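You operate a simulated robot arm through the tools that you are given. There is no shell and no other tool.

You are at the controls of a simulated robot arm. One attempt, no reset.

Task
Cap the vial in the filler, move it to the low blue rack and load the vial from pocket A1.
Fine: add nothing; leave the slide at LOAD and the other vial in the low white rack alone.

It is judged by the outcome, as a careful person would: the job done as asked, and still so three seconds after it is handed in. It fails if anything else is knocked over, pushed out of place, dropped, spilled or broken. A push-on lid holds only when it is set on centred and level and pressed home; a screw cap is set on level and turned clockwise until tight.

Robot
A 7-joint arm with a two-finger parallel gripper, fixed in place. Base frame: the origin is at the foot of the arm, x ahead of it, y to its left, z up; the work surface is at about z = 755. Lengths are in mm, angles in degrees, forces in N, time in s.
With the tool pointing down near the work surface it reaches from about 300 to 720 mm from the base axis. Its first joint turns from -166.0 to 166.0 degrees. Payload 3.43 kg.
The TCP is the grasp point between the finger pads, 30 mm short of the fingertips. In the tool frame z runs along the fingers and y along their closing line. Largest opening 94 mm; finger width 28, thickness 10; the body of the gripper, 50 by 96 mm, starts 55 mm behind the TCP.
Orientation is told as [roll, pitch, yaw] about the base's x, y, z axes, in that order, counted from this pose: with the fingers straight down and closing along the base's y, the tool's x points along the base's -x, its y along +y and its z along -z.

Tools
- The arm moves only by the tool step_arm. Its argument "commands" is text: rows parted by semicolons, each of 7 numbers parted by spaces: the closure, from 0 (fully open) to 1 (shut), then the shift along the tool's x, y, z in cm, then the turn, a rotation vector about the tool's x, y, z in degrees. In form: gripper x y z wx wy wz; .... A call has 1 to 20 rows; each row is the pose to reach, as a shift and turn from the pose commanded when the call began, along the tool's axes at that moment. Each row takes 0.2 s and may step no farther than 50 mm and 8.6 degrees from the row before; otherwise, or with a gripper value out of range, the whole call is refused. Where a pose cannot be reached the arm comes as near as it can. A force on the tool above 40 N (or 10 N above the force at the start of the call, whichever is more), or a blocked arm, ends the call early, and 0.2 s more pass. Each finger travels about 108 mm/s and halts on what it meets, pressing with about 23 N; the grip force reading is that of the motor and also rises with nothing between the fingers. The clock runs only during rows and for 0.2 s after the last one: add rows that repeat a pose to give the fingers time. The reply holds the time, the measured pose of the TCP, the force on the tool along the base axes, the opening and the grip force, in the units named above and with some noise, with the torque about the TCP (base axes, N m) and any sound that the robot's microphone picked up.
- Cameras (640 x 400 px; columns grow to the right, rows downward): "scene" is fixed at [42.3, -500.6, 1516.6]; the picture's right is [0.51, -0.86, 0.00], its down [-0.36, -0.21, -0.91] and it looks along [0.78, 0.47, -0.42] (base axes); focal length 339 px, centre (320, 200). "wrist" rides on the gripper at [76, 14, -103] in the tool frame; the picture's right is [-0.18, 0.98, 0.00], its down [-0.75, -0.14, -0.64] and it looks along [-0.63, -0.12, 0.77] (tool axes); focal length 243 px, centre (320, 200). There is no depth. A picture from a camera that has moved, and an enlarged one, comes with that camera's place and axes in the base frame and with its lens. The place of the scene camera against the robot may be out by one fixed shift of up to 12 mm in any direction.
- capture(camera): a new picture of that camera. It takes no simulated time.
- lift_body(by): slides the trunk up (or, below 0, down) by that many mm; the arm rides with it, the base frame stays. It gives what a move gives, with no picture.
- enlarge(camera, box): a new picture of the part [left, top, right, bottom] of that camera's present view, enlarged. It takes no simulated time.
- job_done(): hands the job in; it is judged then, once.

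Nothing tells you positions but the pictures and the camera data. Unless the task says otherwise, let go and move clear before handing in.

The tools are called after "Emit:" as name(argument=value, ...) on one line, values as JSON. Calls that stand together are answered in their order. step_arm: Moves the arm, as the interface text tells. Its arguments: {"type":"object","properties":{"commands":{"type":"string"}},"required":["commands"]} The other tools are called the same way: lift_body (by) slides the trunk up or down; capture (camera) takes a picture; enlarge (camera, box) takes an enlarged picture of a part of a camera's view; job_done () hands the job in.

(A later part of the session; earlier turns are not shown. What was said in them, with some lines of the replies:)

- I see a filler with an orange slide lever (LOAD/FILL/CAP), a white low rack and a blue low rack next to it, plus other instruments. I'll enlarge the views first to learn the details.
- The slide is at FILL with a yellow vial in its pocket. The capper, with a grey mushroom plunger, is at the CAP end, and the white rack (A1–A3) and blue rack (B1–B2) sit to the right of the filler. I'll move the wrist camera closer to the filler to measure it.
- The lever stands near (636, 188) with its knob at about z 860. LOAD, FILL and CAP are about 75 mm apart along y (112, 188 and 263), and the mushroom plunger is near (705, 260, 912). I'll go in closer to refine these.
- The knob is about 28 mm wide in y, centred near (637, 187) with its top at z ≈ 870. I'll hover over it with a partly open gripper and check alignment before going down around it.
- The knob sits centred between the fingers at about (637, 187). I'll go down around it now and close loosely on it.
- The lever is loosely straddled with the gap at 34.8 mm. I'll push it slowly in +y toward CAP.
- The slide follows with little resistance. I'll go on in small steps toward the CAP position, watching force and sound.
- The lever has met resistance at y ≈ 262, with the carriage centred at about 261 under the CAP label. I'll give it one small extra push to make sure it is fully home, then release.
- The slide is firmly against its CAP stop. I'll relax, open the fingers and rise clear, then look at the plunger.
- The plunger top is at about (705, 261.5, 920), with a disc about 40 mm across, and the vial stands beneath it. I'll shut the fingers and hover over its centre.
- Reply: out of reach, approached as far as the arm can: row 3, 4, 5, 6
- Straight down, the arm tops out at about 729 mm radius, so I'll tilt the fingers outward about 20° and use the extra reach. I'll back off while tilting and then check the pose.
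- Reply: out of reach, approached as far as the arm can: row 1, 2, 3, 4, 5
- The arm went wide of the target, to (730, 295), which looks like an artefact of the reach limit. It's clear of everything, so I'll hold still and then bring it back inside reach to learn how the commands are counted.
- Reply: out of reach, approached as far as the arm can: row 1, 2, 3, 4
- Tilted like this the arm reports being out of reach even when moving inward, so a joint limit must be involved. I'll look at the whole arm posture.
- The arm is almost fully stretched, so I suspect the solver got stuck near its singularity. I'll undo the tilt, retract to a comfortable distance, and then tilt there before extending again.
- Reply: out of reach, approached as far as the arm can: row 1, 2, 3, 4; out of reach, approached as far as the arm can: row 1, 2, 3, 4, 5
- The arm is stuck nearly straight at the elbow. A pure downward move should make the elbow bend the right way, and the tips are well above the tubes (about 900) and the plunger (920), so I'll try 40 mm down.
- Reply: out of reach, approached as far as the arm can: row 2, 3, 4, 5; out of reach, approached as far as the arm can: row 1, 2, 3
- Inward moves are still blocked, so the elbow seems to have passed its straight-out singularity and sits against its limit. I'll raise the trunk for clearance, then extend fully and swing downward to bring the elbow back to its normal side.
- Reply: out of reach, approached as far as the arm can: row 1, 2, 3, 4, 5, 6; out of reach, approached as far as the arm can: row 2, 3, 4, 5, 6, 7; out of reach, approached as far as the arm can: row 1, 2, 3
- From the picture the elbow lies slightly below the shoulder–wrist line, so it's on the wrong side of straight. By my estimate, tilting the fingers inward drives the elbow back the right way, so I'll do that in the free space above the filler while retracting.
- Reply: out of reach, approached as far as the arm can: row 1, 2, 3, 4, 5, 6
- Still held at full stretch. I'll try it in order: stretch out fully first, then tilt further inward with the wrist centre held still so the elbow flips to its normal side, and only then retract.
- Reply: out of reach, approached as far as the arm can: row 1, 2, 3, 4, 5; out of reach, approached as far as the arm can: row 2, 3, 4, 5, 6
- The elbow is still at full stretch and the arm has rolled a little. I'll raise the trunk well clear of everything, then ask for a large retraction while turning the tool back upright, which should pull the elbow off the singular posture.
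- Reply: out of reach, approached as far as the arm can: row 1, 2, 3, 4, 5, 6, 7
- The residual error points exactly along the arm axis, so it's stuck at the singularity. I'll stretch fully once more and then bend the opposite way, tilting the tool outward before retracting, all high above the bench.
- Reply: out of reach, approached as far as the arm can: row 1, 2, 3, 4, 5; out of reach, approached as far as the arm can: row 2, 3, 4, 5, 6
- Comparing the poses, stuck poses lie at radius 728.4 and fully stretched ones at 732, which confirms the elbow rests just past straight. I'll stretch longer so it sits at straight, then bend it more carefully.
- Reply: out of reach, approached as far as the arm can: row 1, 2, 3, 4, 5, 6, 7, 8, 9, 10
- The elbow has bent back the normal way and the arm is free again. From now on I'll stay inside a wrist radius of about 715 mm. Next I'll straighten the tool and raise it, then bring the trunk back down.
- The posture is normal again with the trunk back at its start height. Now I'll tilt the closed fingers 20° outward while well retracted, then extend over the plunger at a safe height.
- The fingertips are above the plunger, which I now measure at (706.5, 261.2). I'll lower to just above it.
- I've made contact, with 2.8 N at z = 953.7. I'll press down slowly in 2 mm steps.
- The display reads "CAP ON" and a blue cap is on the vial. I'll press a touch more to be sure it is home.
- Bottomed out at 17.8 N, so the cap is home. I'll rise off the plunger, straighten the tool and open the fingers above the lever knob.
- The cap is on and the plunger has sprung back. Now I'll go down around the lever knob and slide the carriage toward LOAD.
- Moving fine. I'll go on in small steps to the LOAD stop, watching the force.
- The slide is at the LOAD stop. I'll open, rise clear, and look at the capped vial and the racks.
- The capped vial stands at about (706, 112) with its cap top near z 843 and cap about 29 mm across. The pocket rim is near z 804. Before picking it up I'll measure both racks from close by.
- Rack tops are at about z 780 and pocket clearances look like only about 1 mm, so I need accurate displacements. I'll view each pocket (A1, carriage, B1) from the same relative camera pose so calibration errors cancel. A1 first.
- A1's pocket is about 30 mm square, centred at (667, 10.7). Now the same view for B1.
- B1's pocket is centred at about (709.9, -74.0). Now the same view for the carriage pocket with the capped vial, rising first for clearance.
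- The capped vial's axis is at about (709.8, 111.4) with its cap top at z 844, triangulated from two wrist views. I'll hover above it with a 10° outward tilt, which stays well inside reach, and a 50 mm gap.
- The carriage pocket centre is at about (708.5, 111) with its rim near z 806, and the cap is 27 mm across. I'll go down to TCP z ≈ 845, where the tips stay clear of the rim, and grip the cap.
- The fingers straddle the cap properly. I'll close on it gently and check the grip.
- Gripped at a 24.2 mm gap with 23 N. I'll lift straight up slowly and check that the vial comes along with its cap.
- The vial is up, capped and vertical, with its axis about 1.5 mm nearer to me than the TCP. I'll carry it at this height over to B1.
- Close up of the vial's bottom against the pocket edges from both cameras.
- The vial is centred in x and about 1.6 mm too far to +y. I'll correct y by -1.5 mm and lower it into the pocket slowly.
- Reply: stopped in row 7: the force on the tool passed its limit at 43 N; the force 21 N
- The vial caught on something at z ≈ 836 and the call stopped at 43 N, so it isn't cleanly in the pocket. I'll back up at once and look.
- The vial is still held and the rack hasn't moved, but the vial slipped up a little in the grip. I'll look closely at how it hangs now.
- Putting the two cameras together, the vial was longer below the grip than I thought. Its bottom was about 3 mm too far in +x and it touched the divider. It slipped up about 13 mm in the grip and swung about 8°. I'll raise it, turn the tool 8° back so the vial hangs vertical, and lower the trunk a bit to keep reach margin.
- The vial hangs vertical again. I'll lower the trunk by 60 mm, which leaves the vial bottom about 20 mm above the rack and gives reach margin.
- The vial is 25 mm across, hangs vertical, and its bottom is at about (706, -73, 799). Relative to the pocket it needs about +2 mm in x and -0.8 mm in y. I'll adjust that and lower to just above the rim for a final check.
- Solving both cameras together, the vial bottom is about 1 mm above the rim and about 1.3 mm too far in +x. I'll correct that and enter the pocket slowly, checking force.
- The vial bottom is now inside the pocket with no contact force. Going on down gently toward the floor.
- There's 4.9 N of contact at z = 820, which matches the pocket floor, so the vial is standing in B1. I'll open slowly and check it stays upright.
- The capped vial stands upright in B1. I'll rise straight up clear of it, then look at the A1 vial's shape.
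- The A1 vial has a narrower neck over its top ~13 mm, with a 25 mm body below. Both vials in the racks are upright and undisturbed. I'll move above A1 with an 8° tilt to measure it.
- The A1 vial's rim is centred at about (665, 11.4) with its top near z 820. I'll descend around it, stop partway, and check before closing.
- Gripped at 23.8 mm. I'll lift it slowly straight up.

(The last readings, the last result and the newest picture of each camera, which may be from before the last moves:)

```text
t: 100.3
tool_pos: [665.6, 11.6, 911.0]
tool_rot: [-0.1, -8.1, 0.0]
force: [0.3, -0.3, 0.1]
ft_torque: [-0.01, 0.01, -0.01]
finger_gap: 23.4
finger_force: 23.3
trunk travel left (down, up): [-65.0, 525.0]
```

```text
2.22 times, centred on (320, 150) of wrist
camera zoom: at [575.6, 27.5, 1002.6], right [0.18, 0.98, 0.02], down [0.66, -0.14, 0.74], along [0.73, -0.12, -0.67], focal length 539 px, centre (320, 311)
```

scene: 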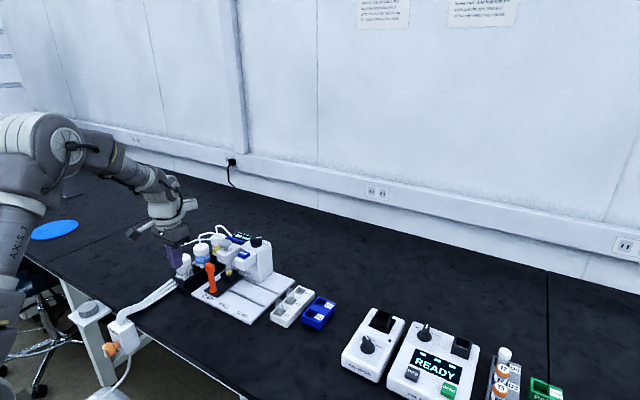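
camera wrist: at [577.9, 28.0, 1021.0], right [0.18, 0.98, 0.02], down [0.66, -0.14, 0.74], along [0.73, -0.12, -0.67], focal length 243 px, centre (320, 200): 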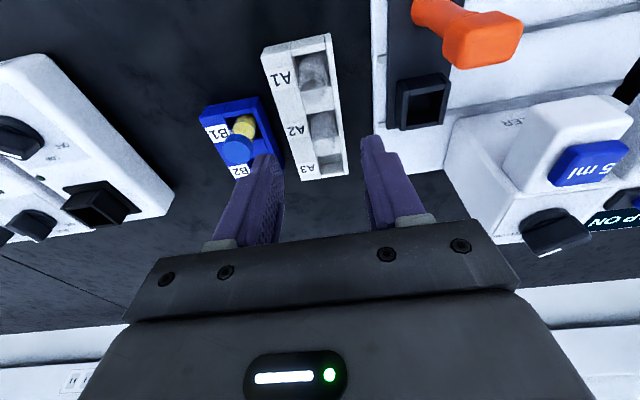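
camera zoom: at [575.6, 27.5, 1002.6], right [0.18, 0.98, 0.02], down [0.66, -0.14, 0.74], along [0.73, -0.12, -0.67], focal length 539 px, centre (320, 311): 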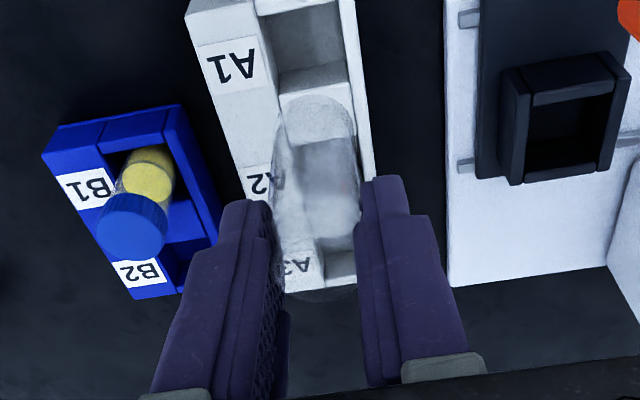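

The empty vial is up and the others stand undisturbed. I'll carry it at this height over the carriage pocket: first +x, then +y.

Emit:
step_arm(commands="1 -1.2 0 0.17 0 0 0; 1 -2.8 0 0.4 0 0 0; 1 -4.3 0.6 0.61 0 0 0; 1 -4.3 2.2 0.61 0 0 0; 1 -4.3 4.2 0.61 0 0 0; 1 -4.3 6.2 0.61 0 0 0; 1 -4.3 8.2 0.61 0 0 0; 1 -4.3 9.5 0.61 0 0 0; 1 -4.3 9.94 0.61 0 0 0; 1 -4.3 9.94 0.61 0 0 0; 1 -4.3 9.94 0.61 0 0 0")

Emit:
enlarge(camera="wrist", box=[270, 60, 370, 160])

Emit:
enlarge(camera="scene", box=[235, 245, 295, 305])

```text
t: 102.7
tool_pos: [708.9, 112.0, 908.6]
tool_rot: [-0.2, -8.0, 0.0]
force: [-0.2, 0.5, 0.7]
ft_torque: [-0.01, 0.0, 0.03]
finger_gap: 23.2
finger_force: 23.7
trunk travel left (down, up): [-65.0, 525.0]
```

```text
4.00 times, centred on (320, 110) of wrist
camera zoom: at [618.2, 127.1, 1002.0], right [0.18, 0.98, 0.02], down [0.66, -0.14, 0.74], along [0.73, -0.12, -0.67], focal length 970 px, centre (320, 560)
```

zoom: 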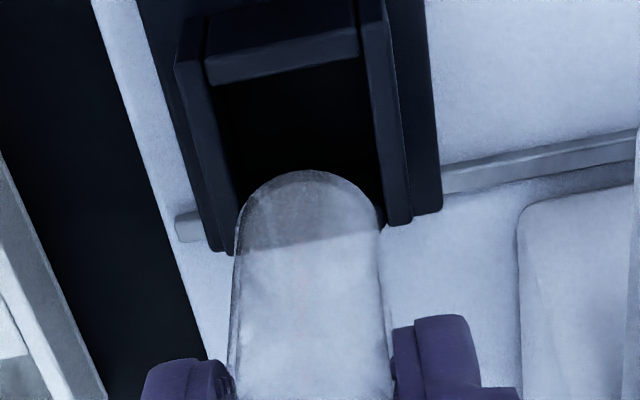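

```text
6.67 times, centred on (265, 275) of scene
camera zoom: at [42.3, -500.6, 1516.6], right [0.51, -0.86, 0.0], down [-0.36, -0.21, -0.91], along [0.78, 0.47, -0.42], focal length 2258 px, centre (687, -300)
```

zoom: 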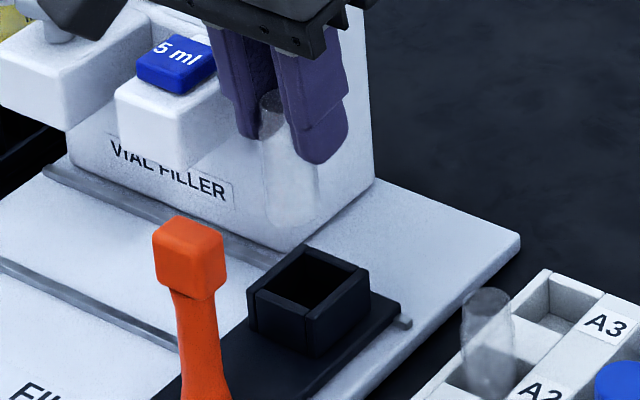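

Emit:
step_arm(commands="1 0.1 -0.06 0.8 0 0 0; 1 0.17 -0.12 1.5 0 0 0; 1 0.25 -0.12 2.3 0 0 0; 1 0.31 -0.12 2.85 0 0 0; 1 0.31 -0.12 2.85 0 0 0; 1 0.31 -0.12 2.85 0 0 0")

Emit:
enlarge(camera="wrist", box=[280, 60, 360, 140])

Emit:
enlarge(camera="scene", box=[250, 270, 280, 300])

```text
t: 104.1
tool_pos: [709.8, 111.2, 881.2]
tool_rot: [-0.1, -8.1, 0.0]
force: [-0.1, 0.1, -0.4]
ft_torque: [0.01, 0.01, 0.0]
finger_gap: 23.4
finger_force: 22.7
trunk travel left (down, up): [-65.0, 525.0]
```

```text
5.00 times, centred on (320, 100) of wrist
camera zoom: at [618.7, 126.0, 973.7], right [0.18, 0.98, 0.02], down [0.66, -0.14, 0.74], along [0.73, -0.12, -0.67], focal length 1213 px, centre (320, 700)
```

zoom: 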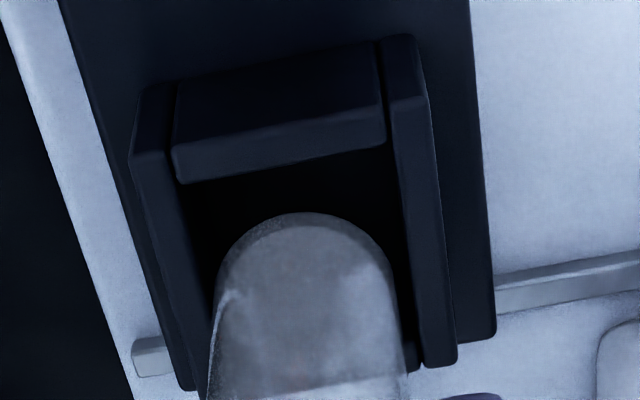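

```text
13.33 times, centred on (265, 285) of scene
camera zoom: at [42.3, -500.6, 1516.6], right [0.51, -0.86, 0.0], down [-0.36, -0.21, -0.91], along [0.78, 0.47, -0.42], focal length 4516 px, centre (1053, -933)
```

zoom: 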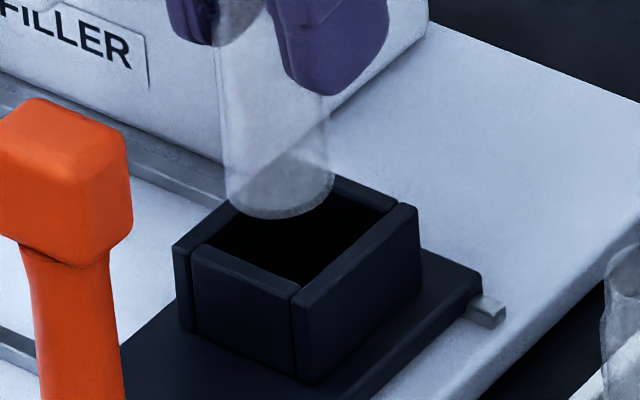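

Solving both views together, the bottom is about 14 mm above the rim and needs +3.3 mm in x and -0.9 mm in y. I'll correct, lower 10 mm and re-measure.

Emit:
step_arm(commands="1 -0.33 -0.09 0.05 0 0 0; 1 -0.28 -0.09 0.4 0 0 0; 1 -0.23 -0.09 0.75 0 0 0; 1 -0.19 -0.09 1.04 0 0 0; 1 -0.19 -0.09 1.04 0 0 0; 1 -0.19 -0.09 1.04 0 0 0")

Emit:
enlarge(camera="wrist", box=[280, 50, 360, 130])

Emit:
enlarge(camera="scene", box=[250, 270, 280, 300])

```text
t: 105.5
tool_pos: [713.7, 109.6, 872.6]
tool_rot: [-0.1, -8.2, 0.0]
force: [0.1, 0.3, 0.1]
ft_torque: [-0.02, -0.02, 0.03]
finger_gap: 23.4
finger_force: 23.2
trunk travel left (down, up): [-65.0, 525.0]
```

```text
5.00 times, centred on (320, 90) of wrist
camera zoom: at [623.1, 124.7, 963.8], right [0.18, 0.98, 0.02], down [0.66, -0.14, 0.74], along [0.73, -0.12, -0.67], focal length 1213 px, centre (320, 750)
```

zoom: 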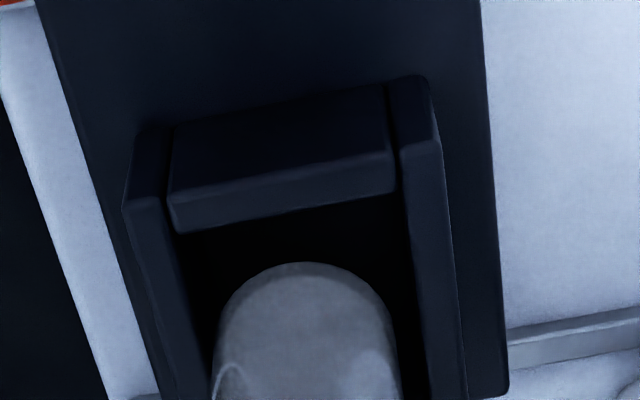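

```text
13.33 times, centred on (265, 285) of scene
camera zoom: at [42.3, -500.6, 1516.6], right [0.51, -0.86, 0.0], down [-0.36, -0.21, -0.91], along [0.78, 0.47, -0.42], focal length 4516 px, centre (1053, -933)
```

zoom: 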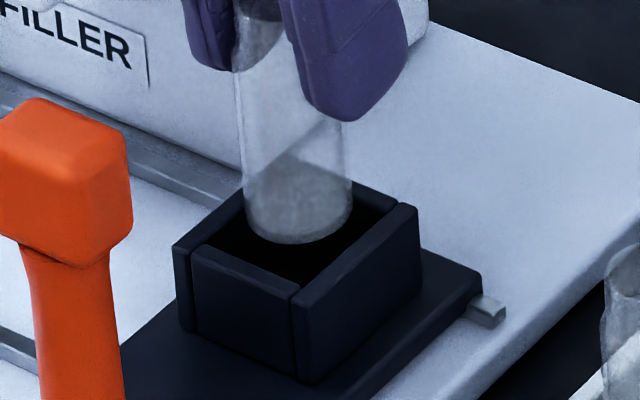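

Now the bottom is about 4 mm above the rim with offsets of +1.1 mm in x and -0.5 mm in y. I'll make the final trim and enter the pocket slowly.

Emit:
step_arm(commands="1 0.1 0.05 0 0 0 0; 1 0.12 0.05 0.2 0 0 0; 1 0.15 0.05 0.4 0 0 0; 1 0.18 0.05 0.6 0 0 0; 1 0.2 0.05 0.75 0 0 0; 1 0.2 0.05 0.75 0 0 0")

Emit:
enlarge(camera="wrist", box=[280, 50, 360, 130])

Emit:
enlarge(camera="scene", box=[250, 270, 280, 300])

```text
t: 106.9
tool_pos: [711.8, 109.6, 864.3]
tool_rot: [-0.2, -8.0, 0.0]
force: [-0.2, -0.7, -0.1]
ft_torque: [0.0, 0.0, 0.02]
finger_gap: 23.8
finger_force: 23.4
trunk travel left (down, up): [-65.0, 525.0]
```

```text
5.00 times, centred on (320, 90) of wrist
camera zoom: at [622.2, 125.2, 956.0], right [0.18, 0.98, 0.02], down [0.66, -0.14, 0.74], along [0.73, -0.12, -0.67], focal length 1213 px, centre (320, 750)
```

zoom: 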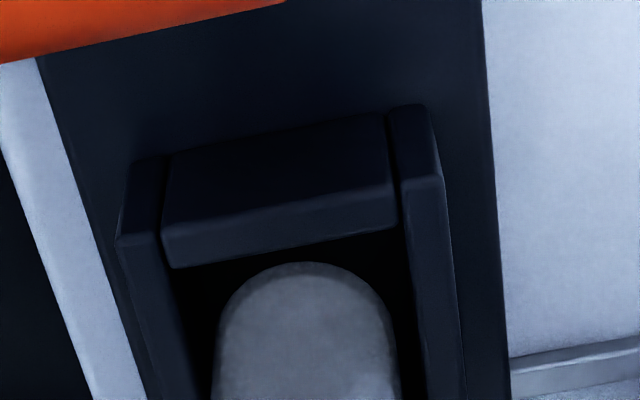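

```text
13.33 times, centred on (265, 285) of scene
camera zoom: at [42.3, -500.6, 1516.6], right [0.51, -0.86, 0.0], down [-0.36, -0.21, -0.91], along [0.78, 0.47, -0.42], focal length 4516 px, centre (1053, -933)
```

zoom: 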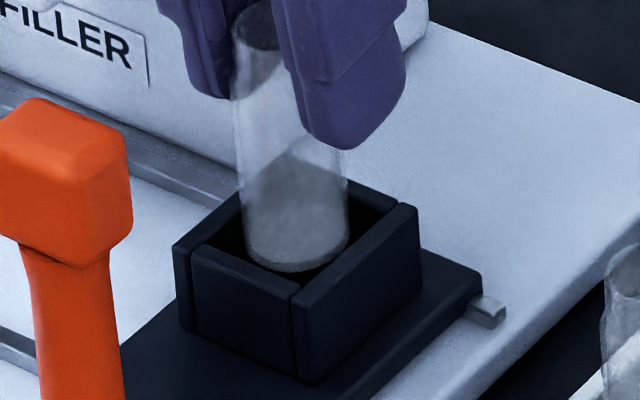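

It's in the pocket mouth, centred, with no contact force. Continuing down carefully.

Emit:
step_arm(commands="1 0.03 0 0.2 0 0 0; 1 0.06 0 0.4 0 0 0; 1 0.08 0 0.6 0 0 0; 1 0.11 0 0.8 0 0 0; 1 0.14 0 1 0 0 0; 1 0.14 0 1 0 0 0")

Emit:
enlarge(camera="scene", box=[250, 265, 280, 295])

```text
t: 108.3
tool_pos: [712.3, 109.1, 855.1]
tool_rot: [-0.1, -8.1, 0.0]
force: [-0.3, 0.2, -0.7]
ft_torque: [0.02, 0.01, 0.01]
finger_gap: 23.4
finger_force: 22.6
trunk travel left (down, up): [-65.0, 525.0]
```

```text
13.33 times, centred on (265, 280) of scene
camera zoom: at [42.3, -500.6, 1516.6], right [0.51, -0.86, 0.0], down [-0.36, -0.21, -0.91], along [0.78, 0.47, -0.42], focal length 4516 px, centre (1053, -867)
```

zoom: 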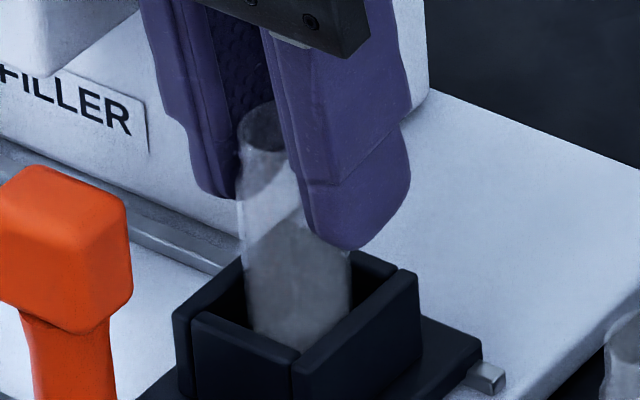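

Emit:
step_arm(commands="1 0.02 0 0.15 0 0 0; 1 0.04 0 0.3 0 0 0; 1 0.06 0 0.45 0 0 0; 1 0.08 0 0.6 0 0 0; 1 0.1 0 0.75 0 0 0; 1 0.1 0 0.75 0 0 0")

Emit:
enlarge(camera="scene", box=[250, 265, 280, 295])

```text
t: 109.7
tool_pos: [712.1, 109.4, 846.6]
tool_rot: [-0.1, -8.1, 0.0]
force: [-0.1, -0.1, -1.0]
ft_torque: [0.03, 0.0, 0.02]
finger_gap: 23.8
finger_force: 23.2
trunk travel left (down, up): [-65.0, 525.0]
```

```text
13.33 times, centred on (265, 280) of scene
camera zoom: at [42.3, -500.6, 1516.6], right [0.51, -0.86, 0.0], down [-0.36, -0.21, -0.91], along [0.78, 0.47, -0.42], focal length 4516 px, centre (1053, -867)
```

zoom: 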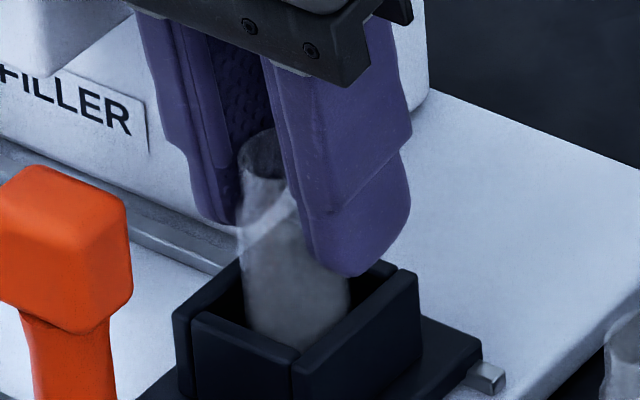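

Emit:
step_arm(commands="1 0.01 0 0.08 0 0 0; 1 0.02 0 0.16 0 0 0; 1 0.03 0 0.24 0 0 0; 1 0.045 0 0.32 0 0 0; 1 0.045 0 0.32 0 0 0")

Emit:
enlarge(camera="scene", box=[250, 265, 280, 295])

Emit:
enlarge(camera="wrist", box=[250, 60, 390, 240])

```text
t: 110.9
tool_pos: [712.8, 109.1, 843.6]
tool_rot: [-0.1, -8.2, 0.1]
force: [1.1, 0.1, 5.9]
ft_torque: [0.04, 0.0, 0.02]
finger_gap: 23.6
finger_force: 22.8
trunk travel left (down, up): [-65.0, 525.0]
```

```text
13.33 times, centred on (265, 280) of scene
camera zoom: at [42.3, -500.6, 1516.6], right [0.51, -0.86, 0.0], down [-0.36, -0.21, -0.91], along [0.78, 0.47, -0.42], focal length 4516 px, centre (1053, -867)
```

zoom: 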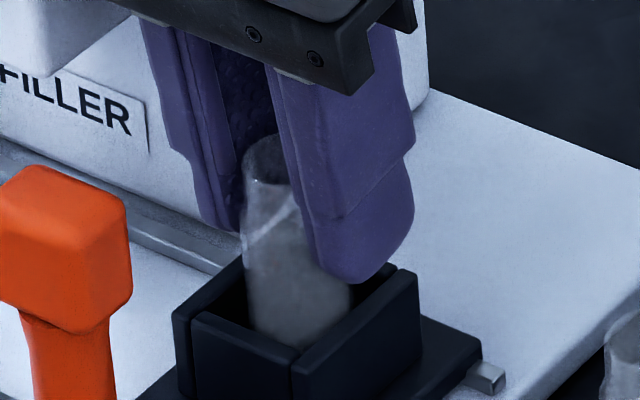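

```text
2.22 times, centred on (320, 150) of wrist
camera zoom: at [622.8, 124.7, 935.8], right [0.18, 0.98, 0.03], down [0.65, -0.14, 0.74], along [0.73, -0.12, -0.67], focal length 539 px, centre (320, 311)
```

zoom: 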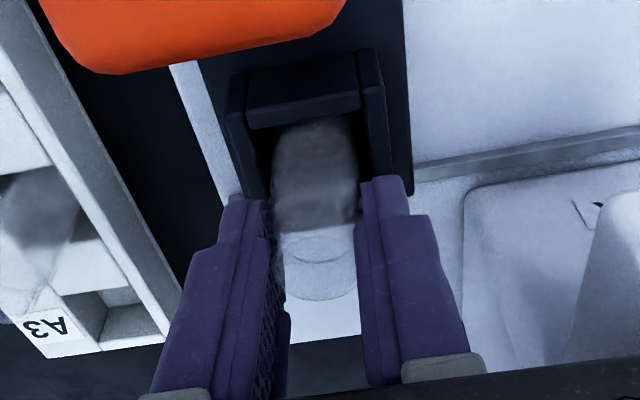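

Contact is 5.9 N with no torque at z = 843.6, so the vial is standing on the pocket floor. Releasing slowly.

Emit:
step_arm(commands="0.76 0 0 0 0 0 0; 0.73 0 0 0 0 0 0; 0.7 0 0 0 0 0 0; 0.67 0 0 0 0 0 0; 0.63 0 0 0 0 0 0; 0.58 0 0 0 0 0 0; 0.54 0 0 0 0 0 0; 0.54 0 0 0 0 0 0")

Emit:
enlarge(camera="scene", box=[250, 265, 280, 295])

Emit:
enlarge(camera="wrist", box=[250, 60, 390, 240])

```text
t: 112.7
tool_pos: [713.2, 109.2, 843.7]
tool_rot: [-0.1, -8.1, 0.0]
force: [-0.5, -0.6, 0.6]
ft_torque: [-0.02, 0.0, -0.03]
finger_gap: 43.2
finger_force: 0.1
trunk travel left (down, up): [-65.0, 525.0]
```

```text
13.33 times, centred on (265, 280) of scene
camera zoom: at [42.3, -500.6, 1516.6], right [0.51, -0.86, 0.0], down [-0.36, -0.21, -0.91], along [0.78, 0.47, -0.42], focal length 4516 px, centre (1053, -867)
```

zoom: 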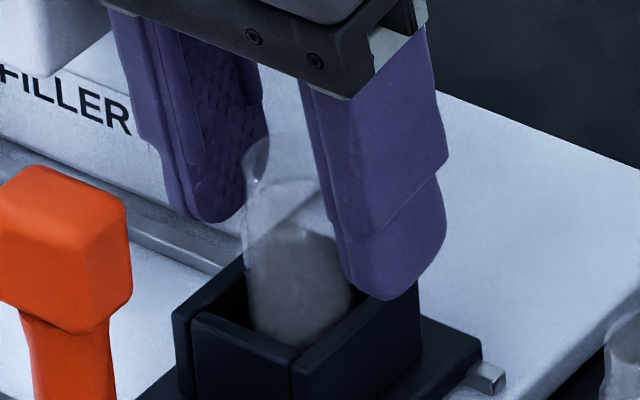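

```text
2.22 times, centred on (320, 150) of wrist
camera zoom: at [623.0, 124.7, 935.2], right [0.18, 0.98, 0.02], down [0.66, -0.14, 0.74], along [0.73, -0.12, -0.67], focal length 539 px, centre (320, 311)
```

zoom: 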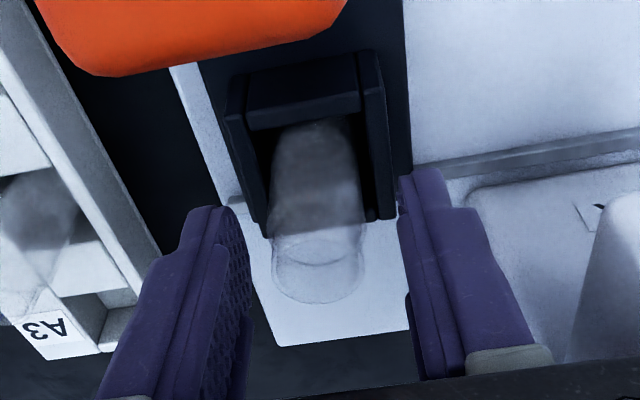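

The vial stands free in the pocket. I'll rise straight up and retract clear.

Emit:
step_arm(commands="0.54 -0.07 0 -0.5 0 0 0; 0.54 -0.14 0 -1 0 0 0; 0.54 -0.35 0 -2.5 0 0 0; 0.54 -0.7 0 -5 0 0 0; 0.54 -1.2 0 -8.5 0 0 0; 0.54 -1.7 0 -12 0 0 0; 0.54 -1.7 0 -12 0 0 0")

Emit:
enlarge(camera="scene", box=[220, 230, 350, 330])

```text
t: 114.3
tool_pos: [712.1, 111.0, 963.0]
tool_rot: [-0.1, -8.1, -0.1]
force: [0.4, 1.1, 0.1]
ft_torque: [0.0, -0.01, -0.01]
finger_gap: 43.0
finger_force: 0.0
trunk travel left (down, up): [-65.0, 525.0]
```

```text
4.00 times, centred on (285, 280) of scene
camera zoom: at [42.3, -500.6, 1516.6], right [0.51, -0.86, 0.0], down [-0.36, -0.21, -0.91], along [0.78, 0.47, -0.42], focal length 1355 px, centre (460, -120)
```

zoom: 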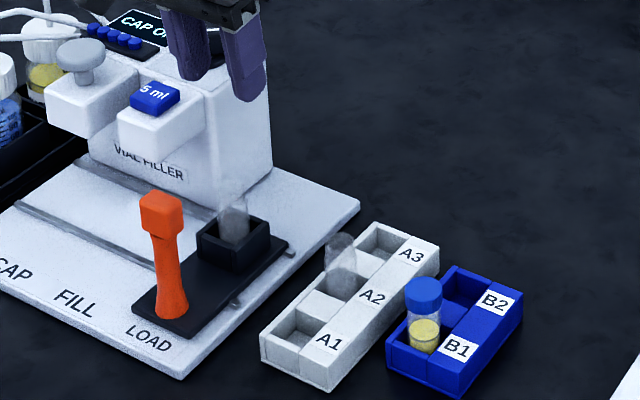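

Everything stands as it should. I'll retract the arm clear and make a final check of all the pieces.

Emit:
step_arm(commands="0.5 1 -0.2 -3 0 1 0; 0.4 4 -0.8 -5 0 2.5 0; 0.3 7.5 -1.5 -7 0 4 0; 0.2 11 -2.3 -8.5 0 5.5 0; 0.2 14.5 -3.2 -9.6 0 7 0; 0.2 17.7 -4 -10.6 0 8 0; 0.2 17.7 -4 -10.6 0 8 0")

Emit:
capture(camera="scene")

Emit:
enlarge(camera="scene", box=[290, 280, 330, 325])

Emit:
enlarge(camera="scene", box=[220, 230, 300, 310])

Emit:
capture(camera="wrist")

```text
t: 115.9
tool_pos: [521.3, 68.0, 1046.8]
tool_rot: [-0.1, -0.1, 0.0]
force: [0.5, 0.7, 0.4]
ft_torque: [0.04, -0.01, 0.05]
finger_gap: 75.2
finger_force: 0.0
trunk travel left (down, up): [-65.0, 525.0]
```

```text
taken
```

scene: 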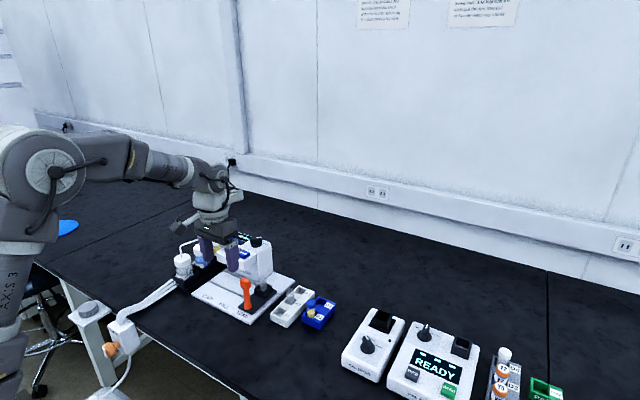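

```text
8.89 times, centred on (310, 302) of scene
camera zoom: at [42.3, -500.6, 1516.6], right [0.51, -0.86, 0.0], down [-0.36, -0.21, -0.91], along [0.78, 0.47, -0.42], focal length 3011 px, centre (409, -711)
```

zoom: 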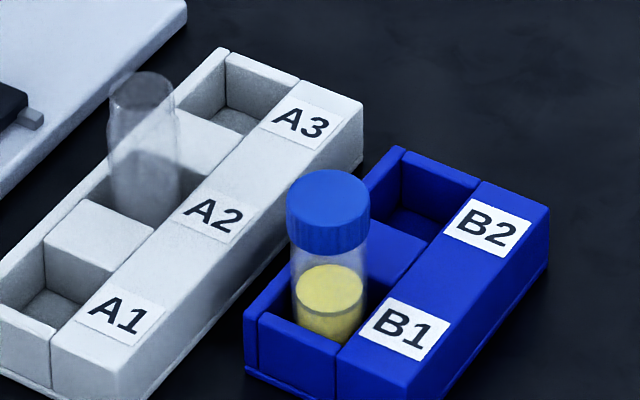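

```text
5.00 times, centred on (260, 270) of scene
camera zoom: at [42.3, -500.6, 1516.6], right [0.51, -0.86, 0.0], down [-0.36, -0.21, -0.91], along [0.78, 0.47, -0.42], focal length 1694 px, centre (620, -150)
```

zoom: 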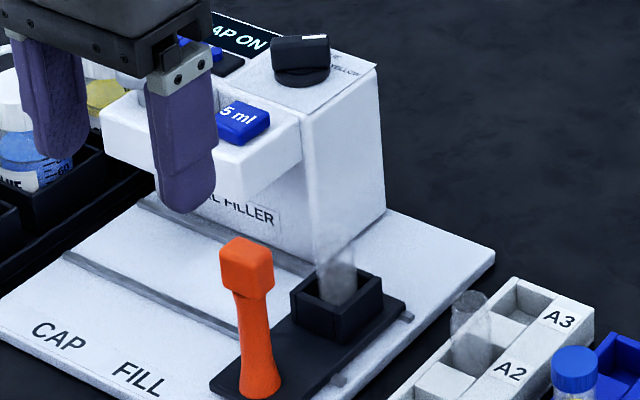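

```text
taken
camera wrist: at [445.4, 83.7, 1148.7], right [0.18, 0.98, 0.0], down [0.75, -0.14, 0.64], along [0.63, -0.12, -0.77], focal length 243 px, centre (320, 200)
```

wrist: 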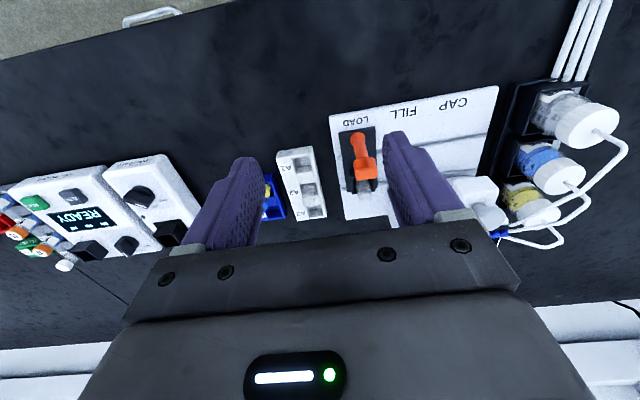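

The capped yellow vial stands upright in B1 with its cap level. The A1 vial stands in the filler pocket with the slide at LOAD, the A2 vial is untouched, and the arm is clear. I'll hand the job in.

Emit:
job_done()

```text
The job is handed in.
```

The job is done and handed in. The filled vial is capped and in the blue rack, and the vial from A1 is in the filler.

- **Capping:** I moved the slide to CAP and pressed the plunger until it bottomed out at about 18 N. The display read "CAP ON", and the cap sits level on the vial.
- **Blue rack:** The capped vial stands upright in pocket B1. On the first try its bottom caught the pocket edge with about 43 N. It slipped a little in the grip, but nothing spilled and the rack did not move. I realigned it and set it down cleanly.
- **Filler:** The empty vial from A1 stands in the slide's pocket, and the slide is at its LOAD stop.
- **Left alone:** I added nothing to either vial, and the vial in A2 is where it was.

The arm is open, clear of the bench and retracted. While reaching for the plunger it got stuck nearly straight. I freed it in open space above the bench, and it touched nothing.
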